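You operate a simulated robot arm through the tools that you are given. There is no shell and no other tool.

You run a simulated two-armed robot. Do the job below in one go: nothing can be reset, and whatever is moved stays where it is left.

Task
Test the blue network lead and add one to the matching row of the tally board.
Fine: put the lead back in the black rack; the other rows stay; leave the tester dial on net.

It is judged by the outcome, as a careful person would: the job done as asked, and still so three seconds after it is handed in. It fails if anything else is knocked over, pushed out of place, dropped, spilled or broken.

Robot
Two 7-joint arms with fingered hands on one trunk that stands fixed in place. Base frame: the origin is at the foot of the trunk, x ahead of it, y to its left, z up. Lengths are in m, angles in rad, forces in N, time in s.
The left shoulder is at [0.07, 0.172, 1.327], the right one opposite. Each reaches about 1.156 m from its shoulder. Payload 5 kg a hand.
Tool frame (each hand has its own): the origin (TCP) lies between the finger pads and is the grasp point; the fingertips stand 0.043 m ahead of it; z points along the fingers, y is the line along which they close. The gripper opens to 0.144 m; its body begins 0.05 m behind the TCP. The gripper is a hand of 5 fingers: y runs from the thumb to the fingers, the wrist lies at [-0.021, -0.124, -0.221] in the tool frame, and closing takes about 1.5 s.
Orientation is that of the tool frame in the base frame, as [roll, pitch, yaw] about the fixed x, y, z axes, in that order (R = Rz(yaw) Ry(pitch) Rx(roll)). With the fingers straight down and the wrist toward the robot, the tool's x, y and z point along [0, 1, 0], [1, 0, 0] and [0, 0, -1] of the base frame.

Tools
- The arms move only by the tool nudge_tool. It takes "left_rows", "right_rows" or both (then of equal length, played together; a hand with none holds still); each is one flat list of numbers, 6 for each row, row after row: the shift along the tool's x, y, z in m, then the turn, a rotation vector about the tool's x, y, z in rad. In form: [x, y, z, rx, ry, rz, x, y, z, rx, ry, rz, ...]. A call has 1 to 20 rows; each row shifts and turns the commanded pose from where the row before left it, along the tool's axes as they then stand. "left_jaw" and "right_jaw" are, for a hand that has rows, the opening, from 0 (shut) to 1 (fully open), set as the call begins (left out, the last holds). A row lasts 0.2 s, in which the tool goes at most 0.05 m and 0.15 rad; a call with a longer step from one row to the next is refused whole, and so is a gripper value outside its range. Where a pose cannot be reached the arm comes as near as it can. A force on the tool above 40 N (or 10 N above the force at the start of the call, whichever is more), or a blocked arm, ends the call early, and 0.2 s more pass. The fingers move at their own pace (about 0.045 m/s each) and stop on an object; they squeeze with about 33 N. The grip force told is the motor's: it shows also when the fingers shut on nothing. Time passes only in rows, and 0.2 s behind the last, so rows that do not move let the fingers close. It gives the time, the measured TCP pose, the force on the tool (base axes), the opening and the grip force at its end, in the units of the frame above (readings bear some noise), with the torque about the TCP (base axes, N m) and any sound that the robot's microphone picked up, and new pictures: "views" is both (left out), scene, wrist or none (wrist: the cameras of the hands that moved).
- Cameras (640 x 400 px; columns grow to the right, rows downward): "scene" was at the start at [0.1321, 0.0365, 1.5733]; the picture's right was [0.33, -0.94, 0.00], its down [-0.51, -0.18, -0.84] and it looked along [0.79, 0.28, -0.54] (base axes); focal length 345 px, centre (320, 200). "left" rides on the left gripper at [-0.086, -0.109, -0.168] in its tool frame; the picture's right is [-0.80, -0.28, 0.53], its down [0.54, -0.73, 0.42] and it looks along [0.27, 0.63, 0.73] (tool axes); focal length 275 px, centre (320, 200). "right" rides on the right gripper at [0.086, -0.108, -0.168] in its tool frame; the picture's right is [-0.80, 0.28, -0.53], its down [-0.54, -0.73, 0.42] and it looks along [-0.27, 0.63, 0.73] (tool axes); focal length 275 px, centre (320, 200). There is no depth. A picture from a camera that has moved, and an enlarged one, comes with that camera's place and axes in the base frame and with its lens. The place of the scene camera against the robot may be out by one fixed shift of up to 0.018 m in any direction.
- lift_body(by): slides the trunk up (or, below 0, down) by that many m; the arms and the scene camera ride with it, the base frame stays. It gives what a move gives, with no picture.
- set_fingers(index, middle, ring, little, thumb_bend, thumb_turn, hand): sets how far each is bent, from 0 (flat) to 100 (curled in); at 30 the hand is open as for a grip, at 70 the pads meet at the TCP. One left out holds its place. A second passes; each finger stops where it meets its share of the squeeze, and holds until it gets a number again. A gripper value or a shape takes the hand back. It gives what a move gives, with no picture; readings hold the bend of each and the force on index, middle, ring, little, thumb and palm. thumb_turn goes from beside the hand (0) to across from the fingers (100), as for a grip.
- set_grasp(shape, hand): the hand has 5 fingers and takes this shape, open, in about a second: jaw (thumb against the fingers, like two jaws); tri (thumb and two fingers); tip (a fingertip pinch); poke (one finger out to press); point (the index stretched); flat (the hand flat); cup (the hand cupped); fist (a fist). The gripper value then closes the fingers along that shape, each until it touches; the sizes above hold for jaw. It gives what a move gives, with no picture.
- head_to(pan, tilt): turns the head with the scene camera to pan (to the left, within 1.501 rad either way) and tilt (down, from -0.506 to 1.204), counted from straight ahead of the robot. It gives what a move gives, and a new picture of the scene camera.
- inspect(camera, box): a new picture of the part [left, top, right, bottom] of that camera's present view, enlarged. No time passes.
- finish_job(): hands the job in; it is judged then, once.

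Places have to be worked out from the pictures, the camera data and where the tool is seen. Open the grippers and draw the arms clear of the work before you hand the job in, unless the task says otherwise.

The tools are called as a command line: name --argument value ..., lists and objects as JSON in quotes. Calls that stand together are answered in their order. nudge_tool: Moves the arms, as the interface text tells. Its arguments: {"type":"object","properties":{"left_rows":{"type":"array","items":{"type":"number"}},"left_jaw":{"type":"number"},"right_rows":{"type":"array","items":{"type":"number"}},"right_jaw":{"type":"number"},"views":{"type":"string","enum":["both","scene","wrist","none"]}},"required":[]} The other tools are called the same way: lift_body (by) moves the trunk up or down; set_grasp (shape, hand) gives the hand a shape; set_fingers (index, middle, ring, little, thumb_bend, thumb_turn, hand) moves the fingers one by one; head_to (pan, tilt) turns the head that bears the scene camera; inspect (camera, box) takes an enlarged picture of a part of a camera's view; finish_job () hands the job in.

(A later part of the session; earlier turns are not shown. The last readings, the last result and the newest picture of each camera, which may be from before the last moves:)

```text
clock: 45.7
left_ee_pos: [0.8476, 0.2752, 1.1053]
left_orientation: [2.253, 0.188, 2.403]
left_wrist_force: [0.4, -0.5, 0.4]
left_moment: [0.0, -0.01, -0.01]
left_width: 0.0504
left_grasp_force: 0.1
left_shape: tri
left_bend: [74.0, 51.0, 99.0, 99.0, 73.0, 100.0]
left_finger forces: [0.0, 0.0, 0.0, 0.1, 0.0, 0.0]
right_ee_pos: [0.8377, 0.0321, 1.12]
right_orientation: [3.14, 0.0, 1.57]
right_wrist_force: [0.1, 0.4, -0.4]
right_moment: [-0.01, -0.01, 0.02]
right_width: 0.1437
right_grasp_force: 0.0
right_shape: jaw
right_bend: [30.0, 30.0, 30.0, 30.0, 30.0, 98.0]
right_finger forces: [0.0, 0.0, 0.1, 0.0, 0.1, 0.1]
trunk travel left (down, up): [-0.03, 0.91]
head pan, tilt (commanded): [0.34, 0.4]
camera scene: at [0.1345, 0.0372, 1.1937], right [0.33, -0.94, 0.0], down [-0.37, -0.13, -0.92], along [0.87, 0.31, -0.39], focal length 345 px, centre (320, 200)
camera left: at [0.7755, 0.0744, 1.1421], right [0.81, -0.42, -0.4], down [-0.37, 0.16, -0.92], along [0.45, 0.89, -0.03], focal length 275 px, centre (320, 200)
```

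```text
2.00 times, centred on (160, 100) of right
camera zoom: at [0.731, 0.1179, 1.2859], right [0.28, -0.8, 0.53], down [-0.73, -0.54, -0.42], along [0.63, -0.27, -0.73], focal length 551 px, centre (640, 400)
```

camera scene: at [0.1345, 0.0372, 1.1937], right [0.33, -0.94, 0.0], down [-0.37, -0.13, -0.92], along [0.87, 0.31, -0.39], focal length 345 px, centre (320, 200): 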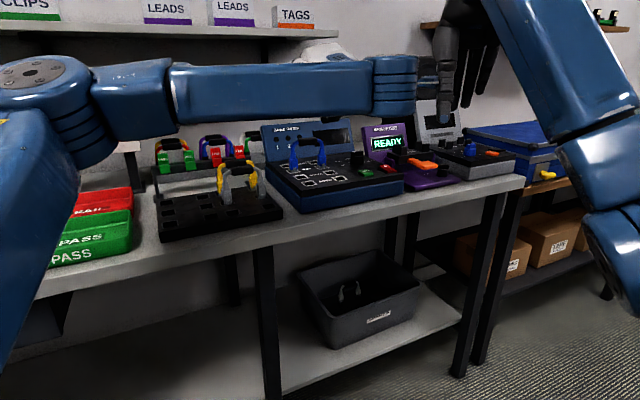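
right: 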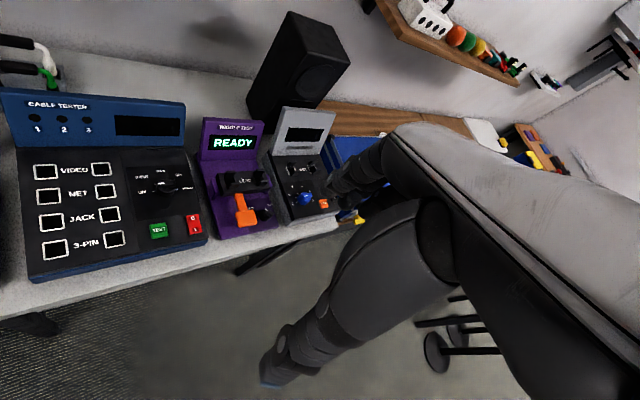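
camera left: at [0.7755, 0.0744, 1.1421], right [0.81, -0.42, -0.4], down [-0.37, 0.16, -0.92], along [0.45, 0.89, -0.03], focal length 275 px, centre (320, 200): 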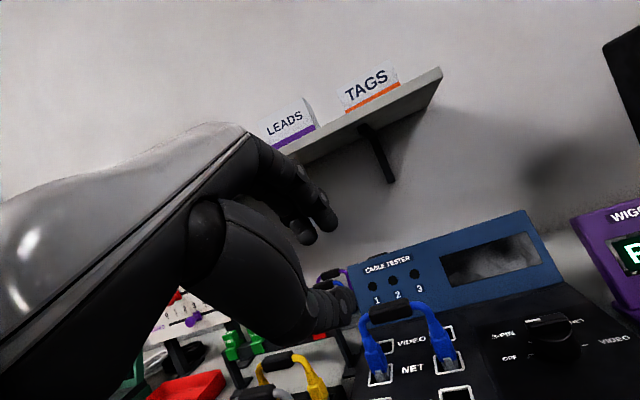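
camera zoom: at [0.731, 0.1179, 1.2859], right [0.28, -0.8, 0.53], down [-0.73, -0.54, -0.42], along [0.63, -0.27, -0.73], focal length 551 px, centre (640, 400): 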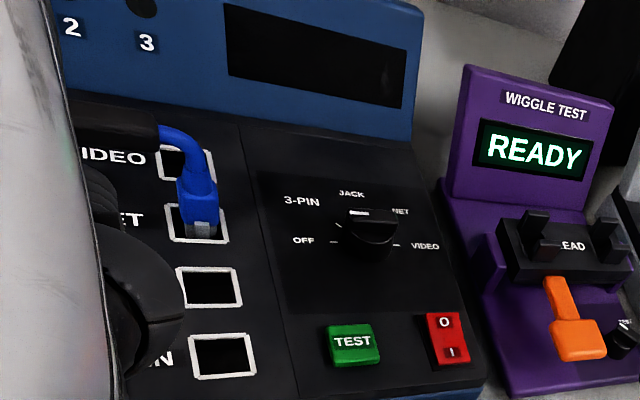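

The lead stands properly in the NET sockets. Next are power and dial, which the left arm can reach best. I move the right arm out of the way to the right, then raise the trunk 0.2 m for better reach and a better view.

nudge_tool --right_rows '[-0.035, -0.02, -0.01, 0, 0, 0, -0.035, -0.02, -0.01, 0, 0, 0, -0.035, -0.02, -0.01, 0, 0, 0, -0.035, -0.02, -0.01, 0, 0, 0, -0.035, -0.02, -0.01, 0, 0, 0, -0.035, -0.02, -0.01, 0, 0, 0, -0.035, -0.02, -0.01, 0, 0, 0, -0.035, -0.02, -0.01, 0, 0, 0]' --views "none"

lift_body --by 0.2

head_to --pan 0.25 --tilt 0.5

```text
clock: 47.5
left_ee_pos: [0.8466, 0.2757, 1.107]
left_orientation: [2.253, 0.188, 2.407]
left_wrist_force: [0.7, 0.1, 0.1]
left_moment: [-0.04, -0.02, 0.02]
left_width: 0.0502
left_grasp_force: 0.1
left_shape: tri
left_bend: [74.0, 51.0, 99.0, 99.0, 73.0, 100.0]
left_finger forces: [0.0, 0.0, 0.1, 0.0, 0.0, 0.0]
right_ee_pos: [0.6758, -0.2494, 1.2008]
right_orientation: [3.14, 0.002, 1.57]
right_wrist_force: [0.7, 0.2, 0.2]
right_moment: [0.05, 0.0, 0.02]
right_width: 0.1439
right_grasp_force: 0.0
right_shape: jaw
right_bend: [30.0, 30.0, 30.0, 30.0, 30.0, 98.0]
right_finger forces: [0.1, 0.0, 0.0, 0.0, 0.0, 0.0]
trunk travel left (down, up): [-0.03, 0.91]
head pan, tilt (commanded): [0.34, 0.4]
```

```text
clock: 49.7
left_ee_pos: [0.8484, 0.2757, 1.3039]
left_orientation: [2.255, 0.188, 2.404]
left_wrist_force: [0.2, 0.2, 0.0]
left_moment: [0.02, -0.01, -0.02]
left_width: 0.0504
left_grasp_force: 0.0
left_shape: tri
left_bend: [74.0, 51.0, 99.0, 99.0, 73.0, 100.0]
left_finger forces: [0.0, 0.0, 0.0, 0.0, 0.0, 0.1]
right_ee_pos: [0.6771, -0.2473, 1.3998]
right_orientation: [-3.141, 0.0, 1.571]
right_wrist_force: [-0.7, 0.7, -0.6]
right_moment: [-0.04, 0.0, 0.01]
right_width: 0.1439
right_grasp_force: 0.1
right_shape: jaw
right_bend: [30.0, 30.0, 30.0, 30.0, 30.0, 98.0]
right_finger forces: [0.0, 0.0, 0.0, 0.1, 0.1, 0.0]
trunk travel left (down, up): [-0.23, 0.71]
head pan, tilt (commanded): [0.34, 0.4]
```

```text
clock: 50.4
left_ee_pos: [0.8495, 0.2772, 1.3051]
left_orientation: [2.256, 0.187, 2.406]
left_wrist_force: [0.2, 0.5, 0.5]
left_moment: [-0.01, 0.0, 0.0]
left_width: 0.0503
left_grasp_force: 0.0
left_shape: tri
left_bend: [74.0, 51.0, 99.0, 99.0, 73.0, 100.0]
left_finger forces: [0.0, 0.1, 0.0, 0.1, 0.0, 0.0]
right_ee_pos: [0.6762, -0.2472, 1.4009]
right_orientation: [-3.139, 0.0, 1.571]
right_wrist_force: [0.0, 0.1, 0.2]
right_moment: [0.0, -0.02, 0.0]
right_width: 0.1437
right_grasp_force: 0.0
right_shape: jaw
right_bend: [30.0, 30.0, 30.0, 30.0, 30.0, 98.0]
right_finger forces: [0.0, 0.1, 0.0, 0.0, 0.0, 0.1]
trunk travel left (down, up): [-0.23, 0.71]
head pan, tilt (commanded): [0.25, 0.499]
camera scene: at [0.1362, 0.0289, 1.3846], right [0.25, -0.97, 0.0], down [-0.46, -0.12, -0.88], along [0.85, 0.22, -0.48], focal length 345 px, centre (320, 200)
```

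scene: 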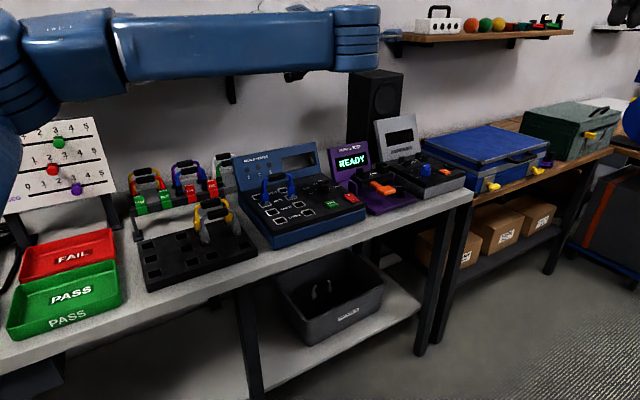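

inspect --camera "scene" --box '[230, 135, 390, 245]'

inspect --camera "scene" --box '[300, 165, 370, 215]'

```text
3.64 times, centred on (310, 190) of scene
camera zoom: at [0.1362, 0.0289, 1.3846], right [0.25, -0.97, 0.0], down [-0.46, -0.12, -0.88], along [0.85, 0.22, -0.48], focal length 1255 px, centre (356, 236)
```

zoom: 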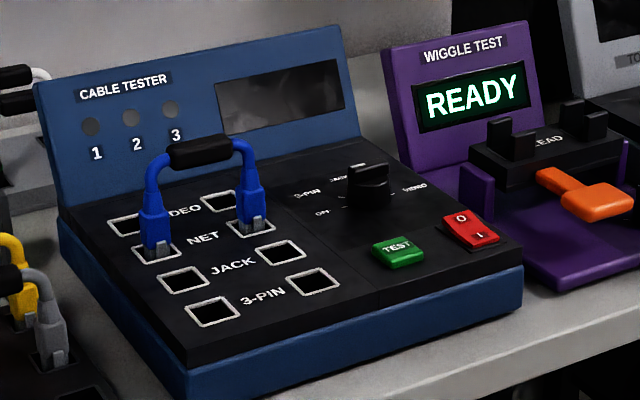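

```text
8.00 times, centred on (335, 190) of scene
camera zoom: at [0.1362, 0.0289, 1.3846], right [0.25, -0.97, 0.0], down [-0.46, -0.12, -0.88], along [0.85, 0.22, -0.48], focal length 2761 px, centre (200, 280)
```

zoom: 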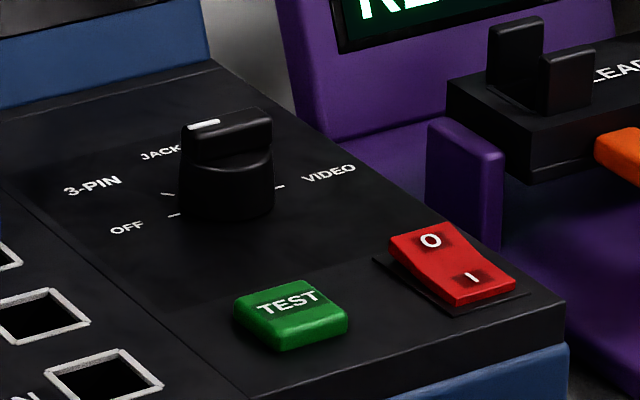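

Now I straighten the left hand to point down (azimuth 40°) and bring it above the dial, which I put at about (1.029, 0.239).

nudge_tool --left_rows '[0, 0, 0, 0.1278, 0.0162, 0.0305, 0, 0, 0, 0.1278, 0.0162, 0.0305, 0, 0, 0, 0.1278, 0.0162, 0.0305, 0, 0, 0, 0.1278, 0.0162, 0.0305, 0, 0, 0, 0.1278, 0.0162, 0.0305, 0, 0, 0, 0.1278, 0.0162, 0.0305, 0, 0, 0, 0.1278, 0.0162, 0.0305, -0.0207, 0.0162, 0.0293, 0, 0, 0, -0.0207, 0.0162, 0.0293, 0, 0, 0, -0.0207, 0.0162, 0.0293, 0, 0, 0, -0.0207, 0.0162, 0.0293, 0, 0, 0, -0.0207, 0.0162, 0.0293, 0, 0, 0, -0.0207, 0.0162, 0.0293, 0, 0, 0, -0.0207, 0.0162, 0.0293, 0, 0, 0, 0, 0, 0, 0, 0, 0]' --left_jaw 0.45

inspect --camera "left" --box '[270, 180, 450, 360]'

```text
clock: 53.6
left_ee_pos: [0.938, 0.3428, 1.127]
left_orientation: [3.14, 0.003, 2.266]
left_wrist_force: [-0.3, 0.3, 0.0]
left_moment: [0.02, -0.02, -0.01]
left_width: 0.0646
left_grasp_force: 0.0
left_shape: tri
left_bend: [74.0, 47.0, 99.0, 99.0, 72.0, 100.0]
left_finger forces: [0.0, 0.1, 0.0, 0.0, 0.0, 0.0]
left hand out of reach, approached as far as the arm can: row 5, 6, 7, 8, 9, 10, 11, 12, 13, 14
right_ee_pos: [0.6764, -0.2478, 1.4004]
right_orientation: [-3.14, 0.001, 1.57]
right_wrist_force: [-0.3, 0.5, 0.3]
right_moment: [0.02, -0.02, -0.04]
right_width: 0.1439
right_grasp_force: 0.1
right_shape: jaw
right_bend: [30.0, 30.0, 30.0, 30.0, 30.0, 98.0]
right_finger forces: [0.1, 0.0, 0.1, 0.0, 0.0, 0.1]
trunk travel left (down, up): [-0.23, 0.71]
head pan, tilt (commanded): [0.25, 0.499]
camera scene: at [0.1356, 0.0286, 1.3846], right [0.25, -0.97, 0.0], down [-0.46, -0.12, -0.88], along [0.85, 0.22, -0.48], focal length 345 px, centre (320, 200)
camera left: at [0.9105, 0.2071, 1.2941], right [0.29, -0.79, -0.53], down [-0.9, -0.05, -0.43], along [0.31, 0.61, -0.73], focal length 275 px, centre (320, 200)
```

scene: 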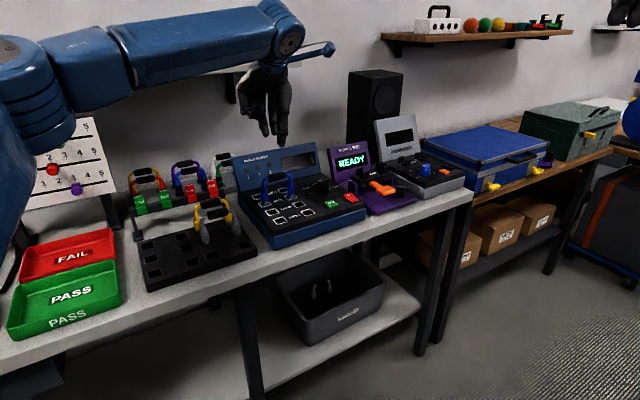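
left: 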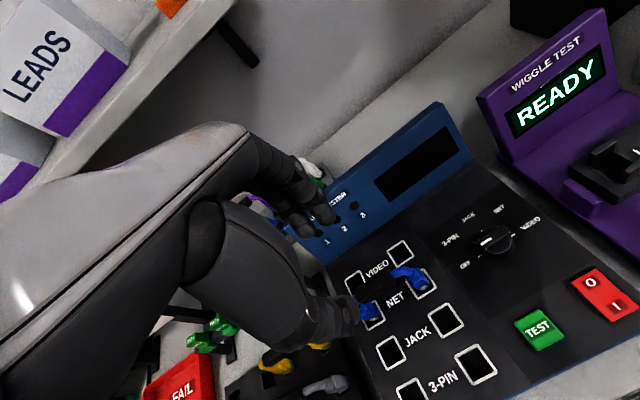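

```text
2.22 times, centred on (360, 270) of left
camera zoom: at [0.9105, 0.2071, 1.2941], right [0.29, -0.79, -0.53], down [-0.9, -0.05, -0.43], along [0.31, 0.61, -0.73], focal length 612 px, centre (231, 44)
```

zoom: 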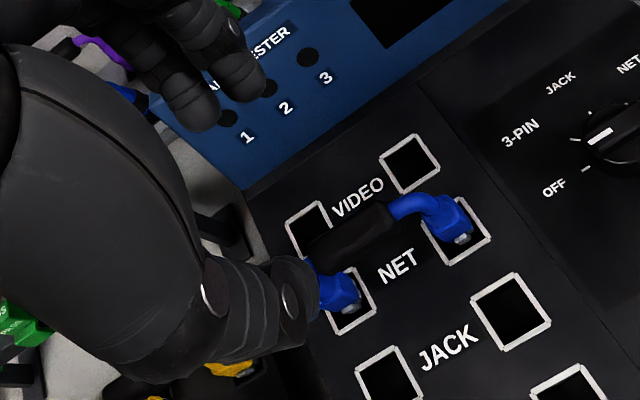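

The vertical-hand pose isn't reachable with the trunk this low, since the wrist flexes too far. I raise the trunk back to its original height, add a 10° tilt, and go to a point above the dial.

lift_body --by 0.195

nudge_tool --left_rows '[0, 0, 0, -0.0875, 0, 0, 0, 0, 0, -0.0875, 0, 0, -0.0172, -0.006, 0.0322, 0, 0, 0, -0.0172, -0.006, 0.0322, 0, 0, 0, -0.0172, -0.006, 0.0322, 0, 0, 0, -0.0172, -0.006, 0.0322, 0, 0, 0, -0.0172, -0.006, 0.0322, 0, 0, 0, -0.0172, -0.006, 0.0322, 0, 0, 0, -0.0172, -0.006, 0.0322, 0, 0, 0, -0.0172, -0.006, 0.0322, 0, 0, 0, 0, 0, 0, 0, 0, 0]'

inspect --camera "left" --box '[260, 180, 460, 380]'

```text
clock: 55.7
left_ee_pos: [0.9389, 0.3443, 1.3222]
left_orientation: [3.139, 0.0, 2.265]
left_wrist_force: [0.5, -0.5, 0.5]
left_moment: [0.04, -0.02, 0.0]
left_width: 0.0647
left_grasp_force: 0.0
left_shape: tri
left_bend: [74.0, 47.0, 99.0, 99.0, 72.0, 100.0]
left_finger forces: [0.0, 0.1, 0.0, 0.1, 0.0, 0.0]
right_ee_pos: [0.6776, -0.2478, 1.5945]
right_orientation: [-3.139, 0.002, 1.57]
right_wrist_force: [0.3, 0.0, 0.0]
right_moment: [-0.03, -0.03, 0.0]
right_width: 0.1438
right_grasp_force: 0.0
right_shape: jaw
right_bend: [30.0, 30.0, 30.0, 30.0, 30.0, 98.0]
right_finger forces: [0.0, 0.0, 0.1, 0.0, 0.1, 0.1]
trunk travel left (down, up): [-0.425, 0.515]
head pan, tilt (commanded): [0.25, 0.499]
```

```text
clock: 58.1
left_ee_pos: [0.9022, 0.3264, 1.1018]
left_orientation: [2.964, 0.004, 2.265]
left_wrist_force: [-0.3, 0.2, 0.2]
left_moment: [0.0, 0.04, 0.01]
left_width: 0.0647
left_grasp_force: 0.0
left_shape: tri
left_bend: [74.0, 47.0, 99.0, 99.0, 72.0, 100.0]
left_finger forces: [0.0, 0.1, 0.0, 0.0, 0.0, 0.0]
left hand out of reach, approached as far as the arm can: row 4, 5, 6, 7, 8, 9, 10
right_ee_pos: [0.6765, -0.2485, 1.5958]
right_orientation: [-3.14, 0.0, 1.569]
right_wrist_force: [-0.1, 0.3, 0.1]
right_moment: [0.04, -0.02, -0.02]
right_width: 0.1437
right_grasp_force: 0.0
right_shape: jaw
right_bend: [30.0, 30.0, 30.0, 30.0, 30.0, 98.0]
right_finger forces: [0.0, 0.0, 0.1, 0.0, 0.0, 0.0]
trunk travel left (down, up): [-0.425, 0.515]
head pan, tilt (commanded): [0.25, 0.499]
camera scene: at [0.1357, 0.0288, 1.5796], right [0.25, -0.97, 0.0], down [-0.46, -0.12, -0.88], along [0.85, 0.22, -0.48], focal length 345 px, centre (320, 200)
camera left: at [0.8525, 0.1734, 1.2473], right [0.37, -0.73, -0.57], down [-0.84, 0.01, -0.55], along [0.4, 0.68, -0.61], focal length 275 px, centre (320, 200)
```

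scene: 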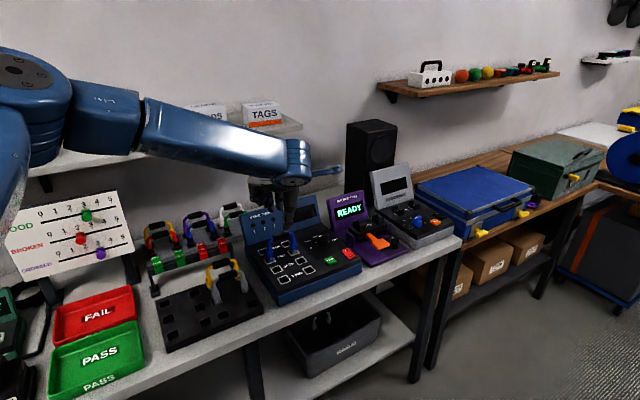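
left: 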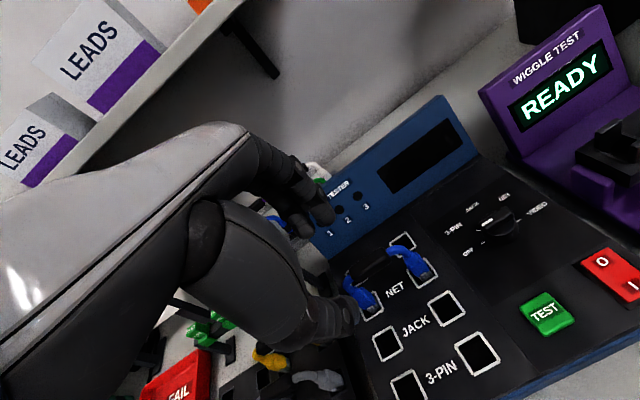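

```text
2.00 times, centred on (360, 280) of left
camera zoom: at [0.8525, 0.1734, 1.2473], right [0.37, -0.73, -0.57], down [-0.84, 0.01, -0.55], along [0.4, 0.68, -0.61], focal length 551 px, centre (240, 40)
```

zoom: 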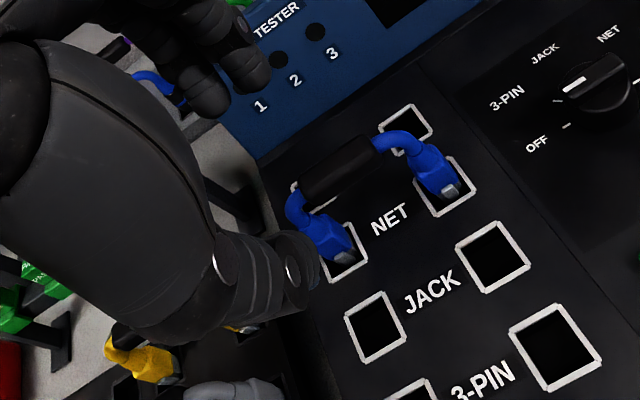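

The wrist can't hold azimuth 40° that far out. The left forearm naturally points about -30°, so I turn the hand to azimuth about 10° and then move over the dial.

nudge_tool --left_rows '[0, 0, 0, 0, -0.0228, 0.129, 0, 0, 0, 0, -0.0228, 0.129, 0, 0, 0, 0, -0.0228, 0.129, 0, 0, 0, 0, -0.0228, 0.129, -0.0269, 0.0231, 0.0148, 0, 0, 0, -0.0269, 0.0231, 0.0148, 0, 0, 0, -0.0269, 0.0231, 0.0148, 0, 0, 0, -0.0269, 0.0231, 0.0148, 0, 0, 0, 0, 0, 0, 0, 0, 0]'

inspect --camera "left" --box '[260, 180, 460, 380]'

```text
clock: 60.1
left_ee_pos: [0.9503, 0.29, 1.0878]
left_orientation: [2.964, 0.001, 1.739]
left_wrist_force: [0.3, 0.9, 0.7]
left_moment: [0.01, 0.0, 0.0]
left_width: 0.0644
left_grasp_force: 0.1
left_shape: tri
left_bend: [74.0, 47.0, 99.0, 99.0, 72.0, 100.0]
left_finger forces: [0.0, 0.0, 0.0, 0.0, 0.0, 0.1]
left hand out of reach, approached as far as the arm can: row 6, 7, 8
right_ee_pos: [0.6775, -0.2495, 1.5942]
right_orientation: [-3.138, 0.001, 1.569]
right_wrist_force: [-0.3, 0.4, 0.5]
right_moment: [0.02, -0.01, -0.04]
right_width: 0.1437
right_grasp_force: 0.2
right_shape: jaw
right_bend: [30.0, 30.0, 30.0, 30.0, 30.0, 98.0]
right_finger forces: [0.1, 0.1, 0.0, 0.0, 0.0, 0.0]
trunk travel left (down, up): [-0.425, 0.515]
head pan, tilt (commanded): [0.25, 0.499]
camera scene: at [0.1374, 0.0283, 1.5794], right [0.25, -0.97, 0.0], down [-0.46, -0.12, -0.88], along [0.85, 0.22, -0.48], focal length 345 px, centre (320, 200)
camera left: at [0.8321, 0.1808, 1.2334], right [-0.05, -0.82, -0.58], down [-0.72, 0.43, -0.54], along [0.69, 0.39, -0.61], focal length 275 px, centre (320, 200)
```

scene: 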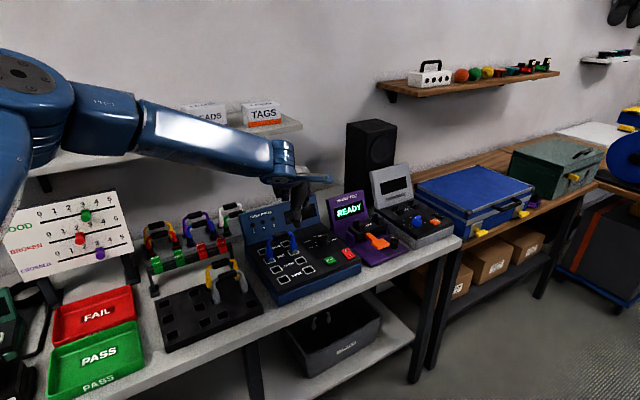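
left: 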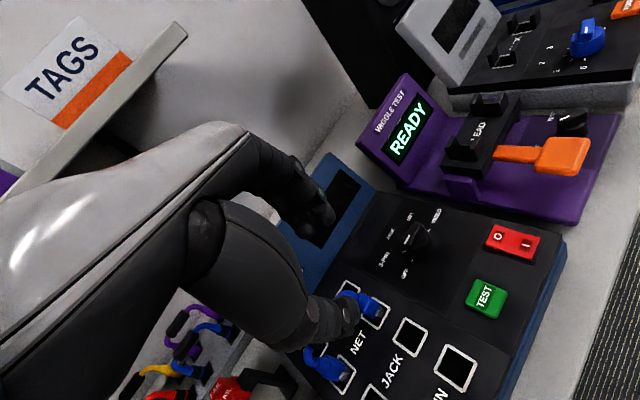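

```text
2.00 times, centred on (360, 280) of left
camera zoom: at [0.8321, 0.1808, 1.2334], right [-0.05, -0.82, -0.58], down [-0.72, 0.43, -0.54], along [0.69, 0.39, -0.61], focal length 551 px, centre (240, 40)
```

zoom: 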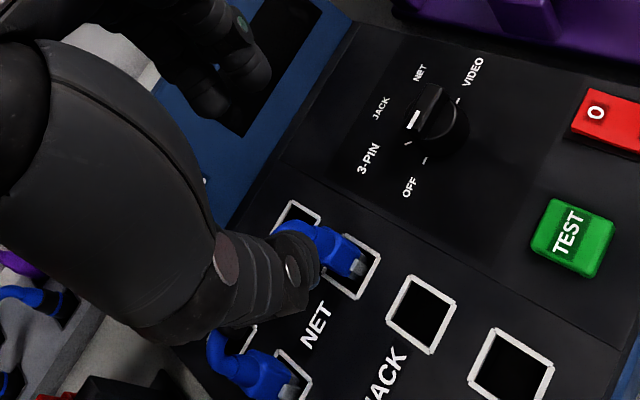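

The left arm can't comfortably work at the dial. The right arm's natural line (about 25–30°) suits the rocker, dial and TEST button with a poking finger, so I park the left arm to the left, lower the trunk 0.25 m, and set the right hand to "poke".

nudge_tool --left_rows '[0, 0.0065, -0.037, 0, 0, 0, 0, 0.0065, -0.037, 0, 0, 0, 0, 0.0065, -0.037, 0, 0, 0, 0, 0.0065, -0.037, 0, 0, 0, 0.0286, -0.0307, -0.01, 0, 0, 0, 0.0286, -0.0307, -0.01, 0, 0, 0, 0.0286, -0.0307, -0.01, 0, 0, 0, 0.0286, -0.0307, -0.01, 0, 0, 0, 0.0286, -0.0307, -0.01, 0, 0, 0, 0.0286, -0.0307, -0.01, 0, 0, 0, 0.0286, -0.0307, -0.01, 0, 0, 0, 0.0286, -0.0307, -0.01, 0, 0, 0, 0.0286, -0.0307, -0.01, 0, 0, 0, 0.0286, -0.0307, -0.01, 0, 0, 0, 0.0286, -0.0307, -0.01, 0, 0, 0]' --views "none"

lift_body --by -0.25

set_grasp --hand "right" --shape "poke"

head_to --pan 0.2 --tilt 0.45

```text
clock: 63.5
left_ee_pos: [0.5326, 0.5409, 1.2247]
left_orientation: [3.095, -0.023, 1.74]
left_wrist_force: [1.0, 0.7, 0.1]
left_moment: [0.01, 0.03, -0.04]
left_width: 0.0649
left_grasp_force: 0.0
left_shape: tri
left_bend: [74.0, 47.0, 99.0, 99.0, 72.0, 100.0]
left_finger forces: [0.0, 0.1, 0.0, 0.0, 0.0, 0.0]
right_ee_pos: [0.6741, -0.2473, 1.5976]
right_orientation: [3.141, 0.001, 1.572]
right_wrist_force: [0.0, -0.8, 0.1]
right_moment: [0.01, -0.07, -0.02]
right_width: 0.1435
right_grasp_force: 0.0
right_shape: jaw
right_bend: [30.0, 30.0, 30.0, 30.0, 30.0, 98.0]
right_finger forces: [0.1, 0.1, 0.0, 0.1, 0.1, 0.0]
trunk travel left (down, up): [-0.425, 0.515]
head pan, tilt (commanded): [0.25, 0.499]
stopped in row 15 (left hand): the arm was blocked; the commanded pose is now the measured one
```

```text
clock: 66.1
left_ee_pos: [0.5368, 0.54, 0.9738]
left_orientation: [3.094, -0.022, 1.74]
left_wrist_force: [-0.5, 0.4, -0.2]
left_moment: [-0.01, 0.0, -0.01]
left_width: 0.0647
left_grasp_force: 0.0
left_shape: tri
left_bend: [74.0, 47.0, 99.0, 99.0, 72.0, 100.0]
left_finger forces: [0.1, 0.1, 0.0, 0.0, 0.0, 0.0]
right_ee_pos: [0.6761, -0.247, 1.345]
right_orientation: [-3.141, 0.001, 1.571]
right_wrist_force: [-0.7, 0.1, -0.4]
right_moment: [-0.01, 0.02, 0.01]
right_width: 0.1436
right_grasp_force: 0.1
right_shape: jaw
right_bend: [30.0, 30.0, 30.0, 30.0, 30.0, 98.0]
right_finger forces: [0.1, 0.0, 0.0, 0.0, 0.0, 0.1]
trunk travel left (down, up): [-0.175, 0.765]
head pan, tilt (commanded): [0.25, 0.499]
```

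```text
clock: 67.0
left_ee_pos: [0.5367, 0.5398, 0.9741]
left_orientation: [3.097, -0.022, 1.739]
left_wrist_force: [-0.3, 1.3, 0.2]
left_moment: [0.0, 0.03, 0.0]
left_width: 0.0648
left_grasp_force: 0.0
left_shape: tri
left_bend: [74.0, 47.0, 99.0, 99.0, 72.0, 100.0]
left_finger forces: [0.0, 0.0, 0.0, 0.0, 0.0, 0.0]
right_ee_pos: [0.6757, -0.2487, 1.3458]
right_orientation: [3.14, -0.001, 1.57]
right_wrist_force: [1.3, 0.1, -0.1]
right_moment: [-0.01, 0.03, 0.0]
right_width: 0.0001
right_grasp_force: 0.1
right_shape: poke
right_bend: [70.0, 70.0, 99.0, 99.0, 100.0, 100.0]
right_finger forces: [0.0, 0.0, 0.0, 0.1, 0.0, 0.0]
trunk travel left (down, up): [-0.175, 0.765]
head pan, tilt (commanded): [0.25, 0.499]
```

```text
clock: 67.6
left_ee_pos: [0.5359, 0.5408, 0.9753]
left_orientation: [3.097, -0.023, 1.741]
left_wrist_force: [0.2, 0.4, 0.0]
left_moment: [0.01, 0.01, 0.01]
left_width: 0.0648
left_grasp_force: 0.0
left_shape: tri
left_bend: [74.0, 47.0, 99.0, 99.0, 72.0, 100.0]
left_finger forces: [0.1, 0.0, 0.0, 0.1, 0.1, 0.0]
right_ee_pos: [0.6774, -0.2469, 1.346]
right_orientation: [-3.141, 0.0, 1.57]
right_wrist_force: [-0.4, -0.4, -0.4]
right_moment: [0.01, 0.0, -0.01]
right_width: 0.0
right_grasp_force: 0.2
right_shape: poke
right_bend: [70.0, 70.0, 99.0, 99.0, 100.0, 100.0]
right_finger forces: [0.0, 0.0, 0.1, 0.0, 0.0, 0.1]
trunk travel left (down, up): [-0.175, 0.765]
head pan, tilt (commanded): [0.201, 0.45]
camera scene: at [0.1378, 0.0249, 1.334], right [0.2, -0.98, 0.0], down [-0.43, -0.09, -0.9], along [0.88, 0.18, -0.44], focal length 345 px, centre (320, 200)
```

scene: 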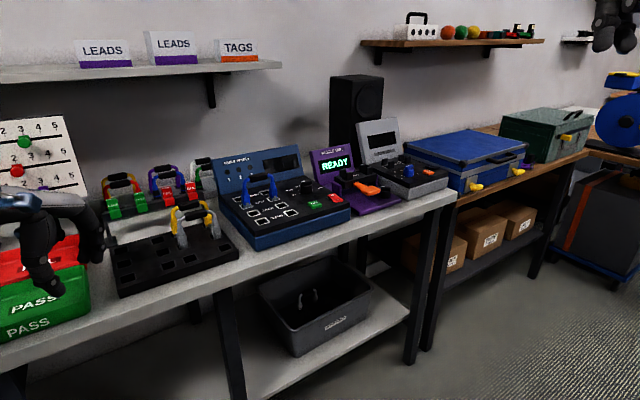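

The left arm stopped short, blocked against itself, and now hangs low near the trays with no contact force. I raise it clear, and at the same time turn and tilt the right hand and bring it toward the tester front.

nudge_tool --left_rows '[0, 0, -0.04, 0, 0, 0, 0, 0, -0.04, 0, 0, 0, 0, 0, -0.04, 0, 0, 0, 0, 0, -0.04, 0, 0, 0, 0, 0, -0.03, 0, 0, 0, 0, 0, 0, 0, 0, 0, 0, 0, 0, 0, 0, 0, 0, 0, 0, 0, 0, 0, 0, 0, 0, 0, 0, 0, 0, 0, 0, 0, 0, 0, 0, 0, 0, 0, 0, 0, 0, 0, 0, 0, 0, 0, 0, 0, 0, 0, 0, 0, 0, 0, 0, 0, 0, 0, 0, 0, 0, 0, 0, 0, 0, 0, 0, 0, 0, 0, 0, 0, 0, 0, 0, 0, 0, 0, 0, 0, 0, 0]' --right_rows '[0, 0, 0, 0, 0, -0.15, 0, 0, 0, 0, 0, -0.15, 0, 0, 0, 0, 0, -0.15, 0, 0, 0, 0, 0, -0.15, 0, 0, 0, -0.15, 0, 0, 0, 0, 0, -0.15, 0, 0, 0, 0, 0, -0.15, 0, 0, 0, 0, 0, -0.15, 0, 0, 0.0188, 0.0149, 0.0332, 0, 0, 0, 0.0188, 0.0149, 0.0332, 0, 0, 0, 0.0188, 0.0149, 0.0332, 0, 0, 0, 0.0188, 0.0149, 0.0332, 0, 0, 0, 0.0188, 0.0149, 0.0332, 0, 0, 0, 0.0188, 0.0149, 0.0332, 0, 0, 0, 0.0188, 0.0149, 0.0332, 0, 0, 0, 0.0188, 0.0149, 0.0332, 0, 0, 0, 0.0188, 0.0149, 0.0332, 0, 0, 0, 0.0188, 0.0149, 0.0332, 0, 0, 0]'

```text
clock: 71.4
left_ee_pos: [0.5299, 0.5372, 1.1643]
left_orientation: [3.097, -0.021, 1.738]
left_wrist_force: [1.1, 0.1, -0.6]
left_moment: [-0.06, 0.01, 0.0]
left_width: 0.0648
left_grasp_force: 0.1
left_shape: tri
left_bend: [74.0, 47.0, 99.0, 99.0, 72.0, 100.0]
left_finger forces: [0.0, 0.1, 0.1, 0.0, 0.0, 0.0]
right_ee_pos: [0.8289, 0.0819, 1.1549]
right_orientation: [2.54, 0.0, 2.169]
right_wrist_force: [0.6, 0.3, 0.5]
right_moment: [-0.03, 0.01, 0.0]
right_width: 0.0001
right_grasp_force: 0.0
right_shape: poke
right_bend: [70.0, 70.0, 99.0, 99.0, 100.0, 100.0]
right_finger forces: [0.1, 0.0, 0.0, 0.0, 0.0, 0.1]
trunk travel left (down, up): [-0.175, 0.765]
head pan, tilt (commanded): [0.201, 0.45]
camera scene: at [0.1387, 0.0263, 1.3339], right [0.2, -0.98, 0.0], down [-0.43, -0.09, -0.9], along [0.88, 0.18, -0.44], focal length 345 px, centre (320, 200)
camera right: at [0.6284, 0.0493, 1.231], right [0.39, -0.7, 0.6], down [0.01, -0.65, -0.76], along [0.92, 0.3, -0.25], focal length 275 px, centre (320, 200)
camera left: at [0.4316, 0.4284, 1.3244], right [-0.13, -0.82, -0.56], down [-0.79, 0.43, -0.44], along [0.6, 0.39, -0.7], focal length 275 px, centre (320, 200)
```

scene: 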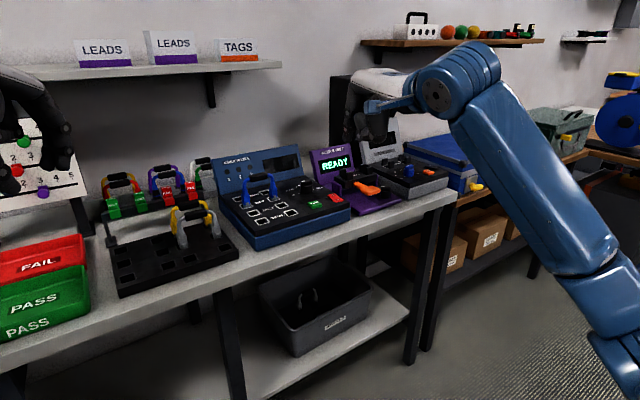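
right: 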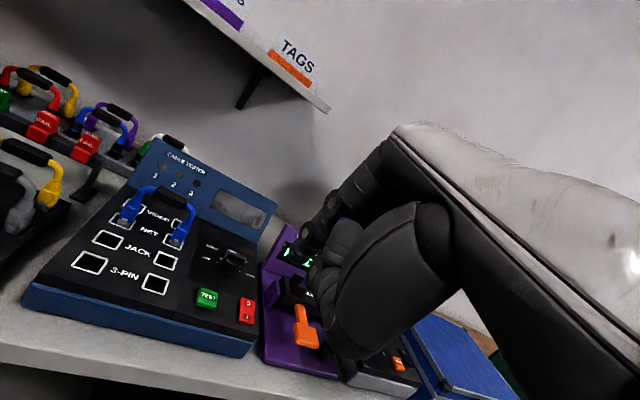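
left: 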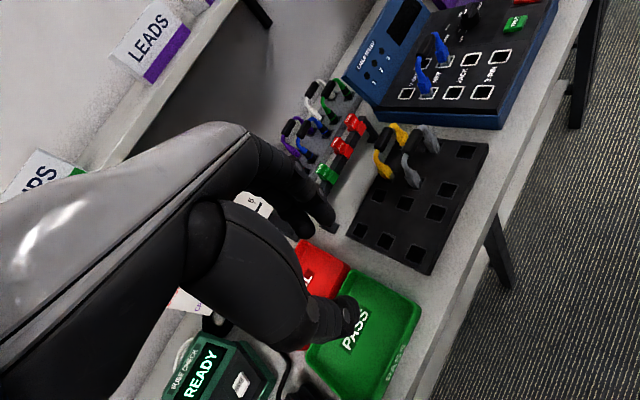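

inspect --camera "right" --box '[260, 140, 460, 380]'

inspect --camera "scene" --box '[330, 50, 490, 170]'

inspect --camera "right" --box '[80, 180, 280, 350]'

```text
1.67 times, centred on (360, 260) of right
camera zoom: at [0.6284, 0.0493, 1.231], right [0.39, -0.7, 0.6], down [0.01, -0.65, -0.76], along [0.92, 0.3, -0.25], focal length 459 px, centre (253, 100)
```

zoom: 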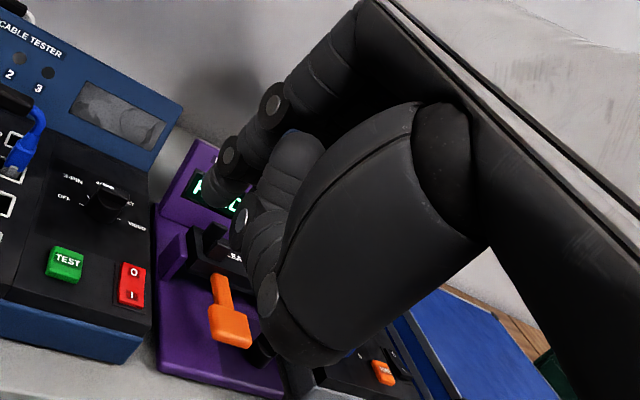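

```text
3.33 times, centred on (410, 110) of scene
camera zoom: at [0.1387, 0.0263, 1.3339], right [0.2, -0.98, 0.0], down [-0.43, -0.09, -0.9], along [0.88, 0.18, -0.44], focal length 1150 px, centre (20, 500)
```

zoom: 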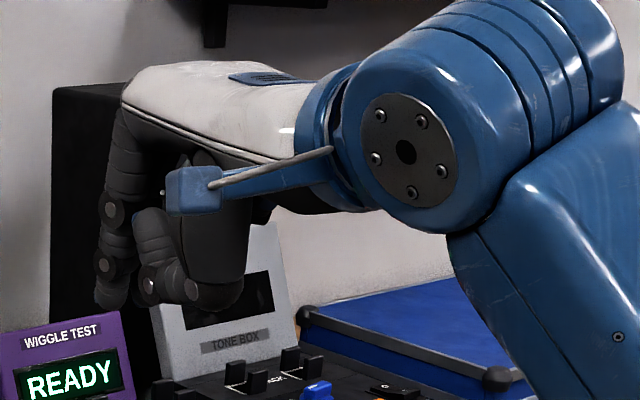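

```text
2.35 times, centred on (180, 265) of right
camera zoom: at [0.6284, 0.0493, 1.231], right [0.39, -0.7, 0.6], down [0.01, -0.65, -0.76], along [0.92, 0.3, -0.25], focal length 648 px, centre (649, 47)
```

zoom: 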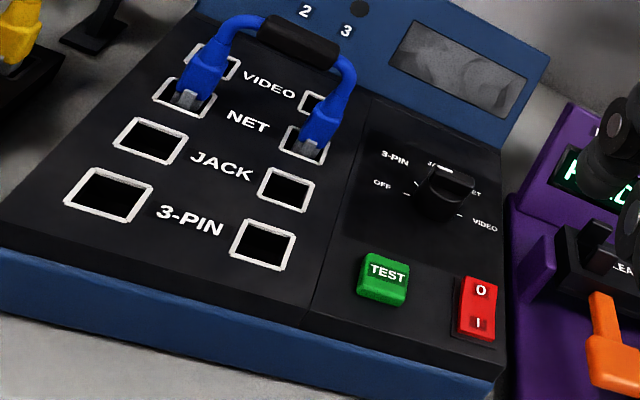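

Poke keeps the fingertip close to the curled thumb. I try "point" (index stretched), which should give a longer clear finger, and locate its tip in the wrist camera.

set_grasp --hand "right" --shape "point"

inspect --camera "right" --box '[200, 60, 460, 320]'

inspect --camera "scene" --box '[310, 50, 470, 170]'

```text
clock: 72.3
left_ee_pos: [0.528, 0.5367, 1.1641]
left_orientation: [3.095, -0.022, 1.74]
left_wrist_force: [-0.5, -0.9, -0.3]
left_moment: [0.01, 0.01, -0.05]
left_width: 0.065
left_grasp_force: 0.1
left_shape: tri
left_bend: [74.0, 47.0, 99.0, 99.0, 72.0, 100.0]
left_finger forces: [0.0, 0.0, 0.1, 0.0, 0.0, 0.0]
right_ee_pos: [0.8272, 0.0814, 1.1558]
right_orientation: [2.542, 0.0, 2.169]
right_wrist_force: [0.4, 0.1, -0.1]
right_moment: [0.01, 0.03, 0.0]
right_width: 0.0
right_grasp_force: 0.0
right_shape: point
right_bend: [19.0, 100.0, 100.0, 100.0, 98.0, 88.0]
right_finger forces: [0.1, 0.0, 0.0, 0.0, 0.1, 0.0]
trunk travel left (down, up): [-0.175, 0.765]
head pan, tilt (commanded): [0.201, 0.45]
```

```text
1.54 times, centred on (330, 190) of right
camera zoom: at [0.6274, 0.0481, 1.2318], right [0.39, -0.7, 0.6], down [0.01, -0.65, -0.76], along [0.92, 0.3, -0.25], focal length 424 px, centre (305, 215)
```

zoom: 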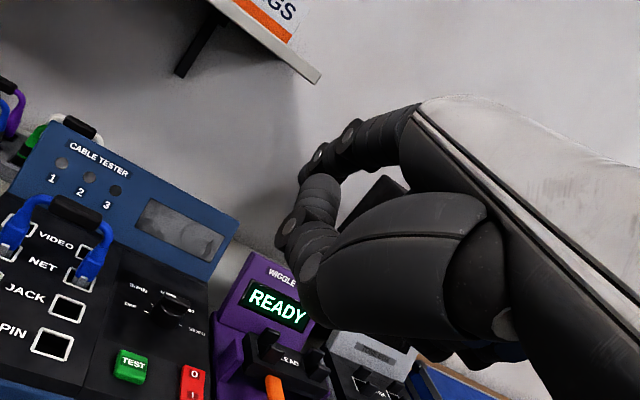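

```text
3.33 times, centred on (390, 110) of scene
camera zoom: at [0.138, 0.0252, 1.334], right [0.2, -0.98, 0.0], down [-0.43, -0.09, -0.9], along [0.88, 0.18, -0.44], focal length 1150 px, centre (87, 500)
```

zoom: 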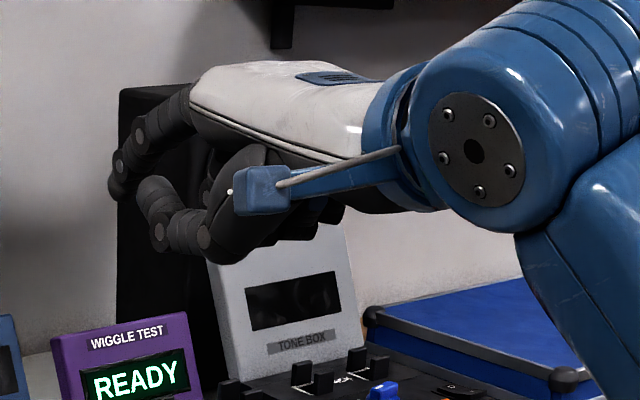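

Neither preset is ideal, so I shape it by hand: index half-extended, all the other fingers and the thumb tucked in, and then check where the index tip is.

set_fingers --hand "right" --index 50 --middle 100 --ring 100 --little 100 --thumb_bend 100 --thumb_turn 100

inspect --camera "right" --box '[200, 60, 460, 320]'

inspect --camera "scene" --box '[310, 50, 470, 170]'

```text
clock: 73.3
left_ee_pos: [0.5282, 0.5357, 1.1649]
left_orientation: [3.095, -0.022, 1.74]
left_wrist_force: [-0.5, -0.4, 0.3]
left_moment: [0.0, -0.02, 0.01]
left_width: 0.0648
left_grasp_force: 0.0
left_shape: tri
left_bend: [74.0, 47.0, 99.0, 99.0, 72.0, 100.0]
left_finger forces: [0.0, 0.0, 0.0, 0.1, 0.0, 0.0]
right_ee_pos: [0.8281, 0.0804, 1.1554]
right_orientation: [2.542, -0.001, 2.17]
right_wrist_force: [0.5, -0.4, -0.4]
right_moment: [0.0, 0.02, 0.0]
right_width: 0.0422
right_grasp_force: 0.0
right_shape: fingers
right_bend: [30.0, 100.0, 100.0, 100.0, 99.0, 100.0]
right_finger forces: [0.0, 0.0, 0.0, 0.0, 0.0, 0.0]
trunk travel left (down, up): [-0.175, 0.765]
head pan, tilt (commanded): [0.201, 0.45]
```

```text
1.54 times, centred on (330, 190) of right
camera zoom: at [0.6273, 0.0481, 1.2317], right [0.39, -0.7, 0.6], down [0.01, -0.65, -0.76], along [0.92, 0.3, -0.25], focal length 424 px, centre (305, 215)
```

zoom: 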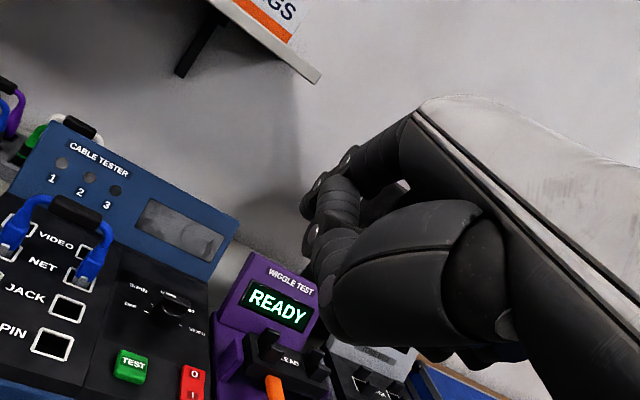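

```text
3.33 times, centred on (390, 110) of scene
camera zoom: at [0.1379, 0.025, 1.334], right [0.2, -0.98, 0.0], down [-0.43, -0.09, -0.9], along [0.88, 0.18, -0.44], focal length 1150 px, centre (87, 500)
```

zoom: 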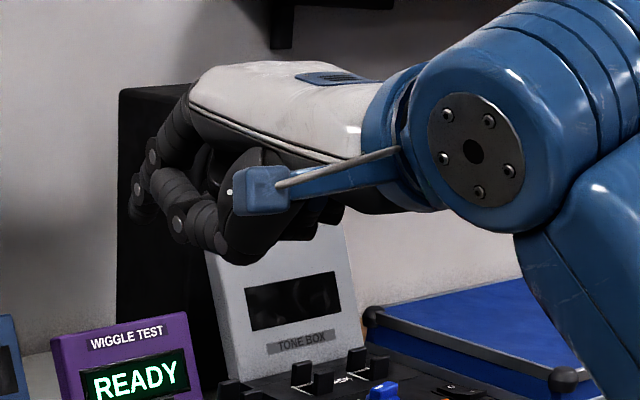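

The thumb gets in the index's way when set like that. I go back to "poke" (its index tip fits tool point (0.011, 0, 0.043) well) and then curl only the middle finger so that a single tip sticks out.

set_grasp --hand "right" --shape "poke"

set_fingers --hand "right" --middle 100

inspect --camera "right" --box '[230, 120, 430, 320]'

inspect --camera "scene" --box '[310, 70, 430, 160]'

```text
clock: 74.2
left_ee_pos: [0.5283, 0.5352, 1.1658]
left_orientation: [3.095, -0.024, 1.74]
left_wrist_force: [-1.1, -0.2, -0.2]
left_moment: [-0.02, -0.01, -0.03]
left_width: 0.065
left_grasp_force: 0.0
left_shape: tri
left_bend: [74.0, 47.0, 99.0, 99.0, 72.0, 100.0]
left_finger forces: [0.1, 0.0, 0.0, 0.0, 0.1, 0.0]
right_ee_pos: [0.8282, 0.0812, 1.1561]
right_orientation: [2.542, 0.0, 2.172]
right_wrist_force: [0.6, 1.0, -0.7]
right_moment: [0.0, -0.01, 0.0]
right_width: 0.0
right_grasp_force: 0.1
right_shape: poke
right_bend: [70.0, 70.0, 99.0, 99.0, 100.0, 100.0]
right_finger forces: [0.1, 0.1, 0.0, 0.2, 0.1, 0.0]
trunk travel left (down, up): [-0.175, 0.765]
head pan, tilt (commanded): [0.201, 0.45]
```

```text
clock: 75.2
left_ee_pos: [0.528, 0.535, 1.1653]
left_orientation: [3.095, -0.021, 1.738]
left_wrist_force: [0.8, 0.4, 0.1]
left_moment: [-0.01, 0.0, 0.01]
left_width: 0.0648
left_grasp_force: 0.0
left_shape: tri
left_bend: [74.0, 47.0, 99.0, 99.0, 72.0, 100.0]
left_finger forces: [0.0, 0.0, 0.0, 0.0, 0.0, 0.1]
right_ee_pos: [0.8282, 0.0817, 1.1552]
right_orientation: [2.542, 0.0, 2.17]
right_wrist_force: [0.2, -0.3, -0.5]
right_moment: [0.02, 0.0, 0.0]
right_width: 0.0488
right_grasp_force: 0.0
right_shape: fingers
right_bend: [70.0, 100.0, 99.0, 99.0, 100.0, 100.0]
right_finger forces: [0.0, 0.1, 0.0, 0.0, 0.0, 0.0]
trunk travel left (down, up): [-0.175, 0.765]
head pan, tilt (commanded): [0.201, 0.45]
```

```text
2.00 times, centred on (330, 220) of right
camera zoom: at [0.6273, 0.0481, 1.2317], right [0.39, -0.7, 0.6], down [0.01, -0.65, -0.76], along [0.92, 0.3, -0.25], focal length 551 px, centre (300, 160)
```

zoom: 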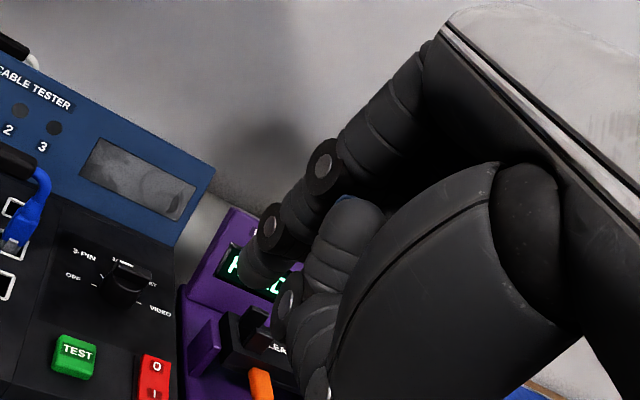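

```text
4.44 times, centred on (370, 115) of scene
camera zoom: at [0.1378, 0.025, 1.334], right [0.2, -0.98, 0.0], down [-0.43, -0.09, -0.9], along [0.88, 0.18, -0.44], focal length 1534 px, centre (98, 578)
```

zoom: 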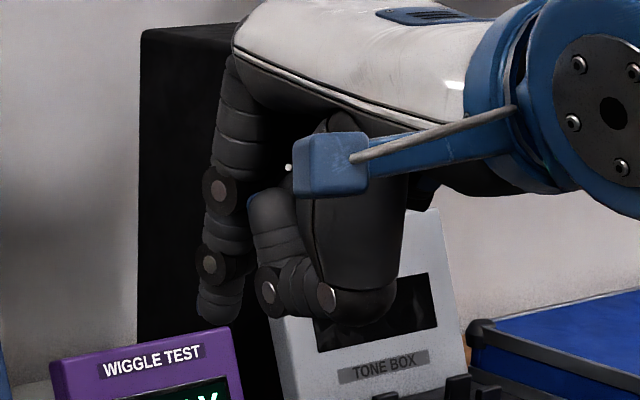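

Now a single index tip sticks out. I move it to hover above the "I" end of the red rocker, estimated at (0.977, 0.136, 0.922).

nudge_tool --right_rows '[-0.0084, 0.0022, 0.0348, 0, 0, 0, -0.0084, 0.0022, 0.0348, 0, 0, 0, -0.0084, 0.0022, 0.0348, 0, 0, 0, -0.0084, 0.0022, 0.0348, 0, 0, 0, -0.0084, 0.0022, 0.0348, 0, 0, 0, -0.0084, 0.0022, 0.0348, 0, 0, 0, 0, 0, 0, 0, 0, 0]'

inspect --camera "right" --box '[200, 150, 400, 350]'

inspect --camera "scene" --box '[270, 140, 390, 230]'

```text
clock: 76.8
left_ee_pos: [0.5269, 0.5347, 1.1651]
left_orientation: [3.096, -0.023, 1.738]
left_wrist_force: [0.0, 0.1, 1.1]
left_moment: [0.0, -0.06, 0.01]
left_width: 0.0648
left_grasp_force: 0.1
left_shape: tri
left_bend: [74.0, 47.0, 99.0, 99.0, 72.0, 100.0]
left_finger forces: [0.0, 0.0, 0.1, 0.1, 0.1, 0.0]
right_ee_pos: [0.9619, 0.1145, 0.9916]
right_orientation: [2.54, 0.001, 2.17]
right_wrist_force: [0.2, -0.3, -0.7]
right_moment: [-0.03, 0.02, 0.01]
right_width: 0.0484
right_grasp_force: 0.1
right_shape: fingers
right_bend: [70.0, 100.0, 99.0, 99.0, 100.0, 100.0]
right_finger forces: [0.0, 0.0, 0.0, 0.0, 0.1, 0.0]
trunk travel left (down, up): [-0.175, 0.765]
head pan, tilt (commanded): [0.201, 0.45]
camera scene: at [0.1372, 0.0247, 1.3341], right [0.2, -0.98, 0.0], down [-0.43, -0.09, -0.9], along [0.88, 0.18, -0.43], focal length 345 px, centre (320, 200)
camera right: at [0.7607, 0.0815, 1.0677], right [0.39, -0.7, 0.6], down [0.01, -0.65, -0.76], along [0.92, 0.3, -0.25], focal length 275 px, centre (320, 200)
```

scene: 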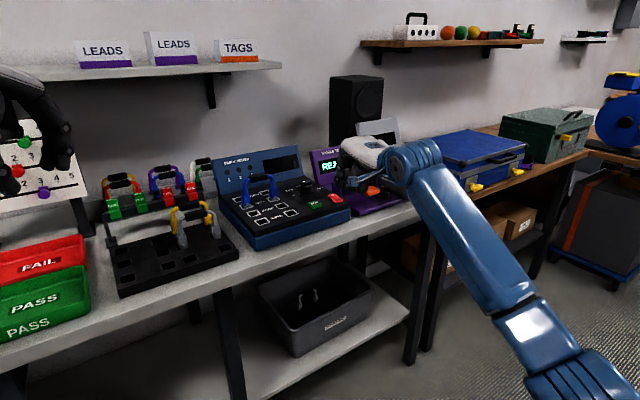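
right: 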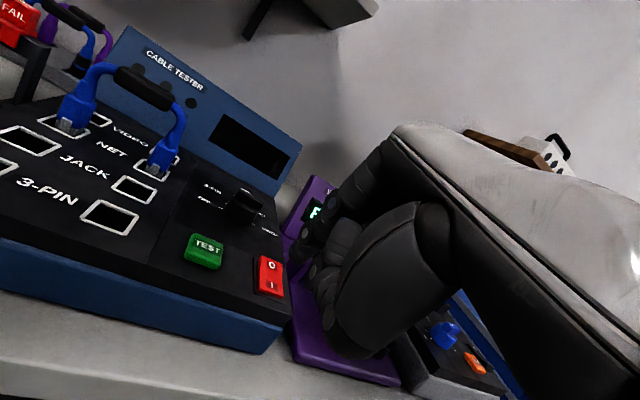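

```text
2.00 times, centred on (300, 250) of right
camera zoom: at [0.7607, 0.0815, 1.0677], right [0.39, -0.7, 0.6], down [0.01, -0.65, -0.76], along [0.92, 0.3, -0.25], focal length 551 px, centre (360, 100)
```

zoom: 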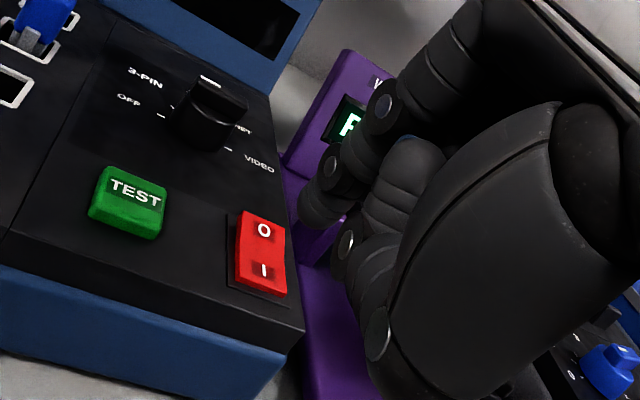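

```text
4.44 times, centred on (330, 185) of scene
camera zoom: at [0.1372, 0.0247, 1.3341], right [0.2, -0.98, 0.0], down [-0.43, -0.09, -0.9], along [0.88, 0.18, -0.43], focal length 1534 px, centre (276, 267)
```

zoom: 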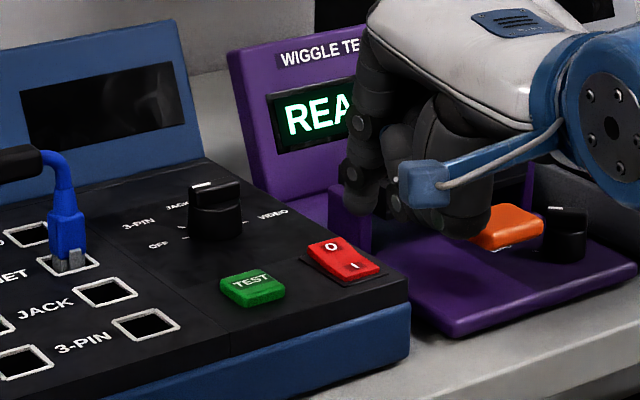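

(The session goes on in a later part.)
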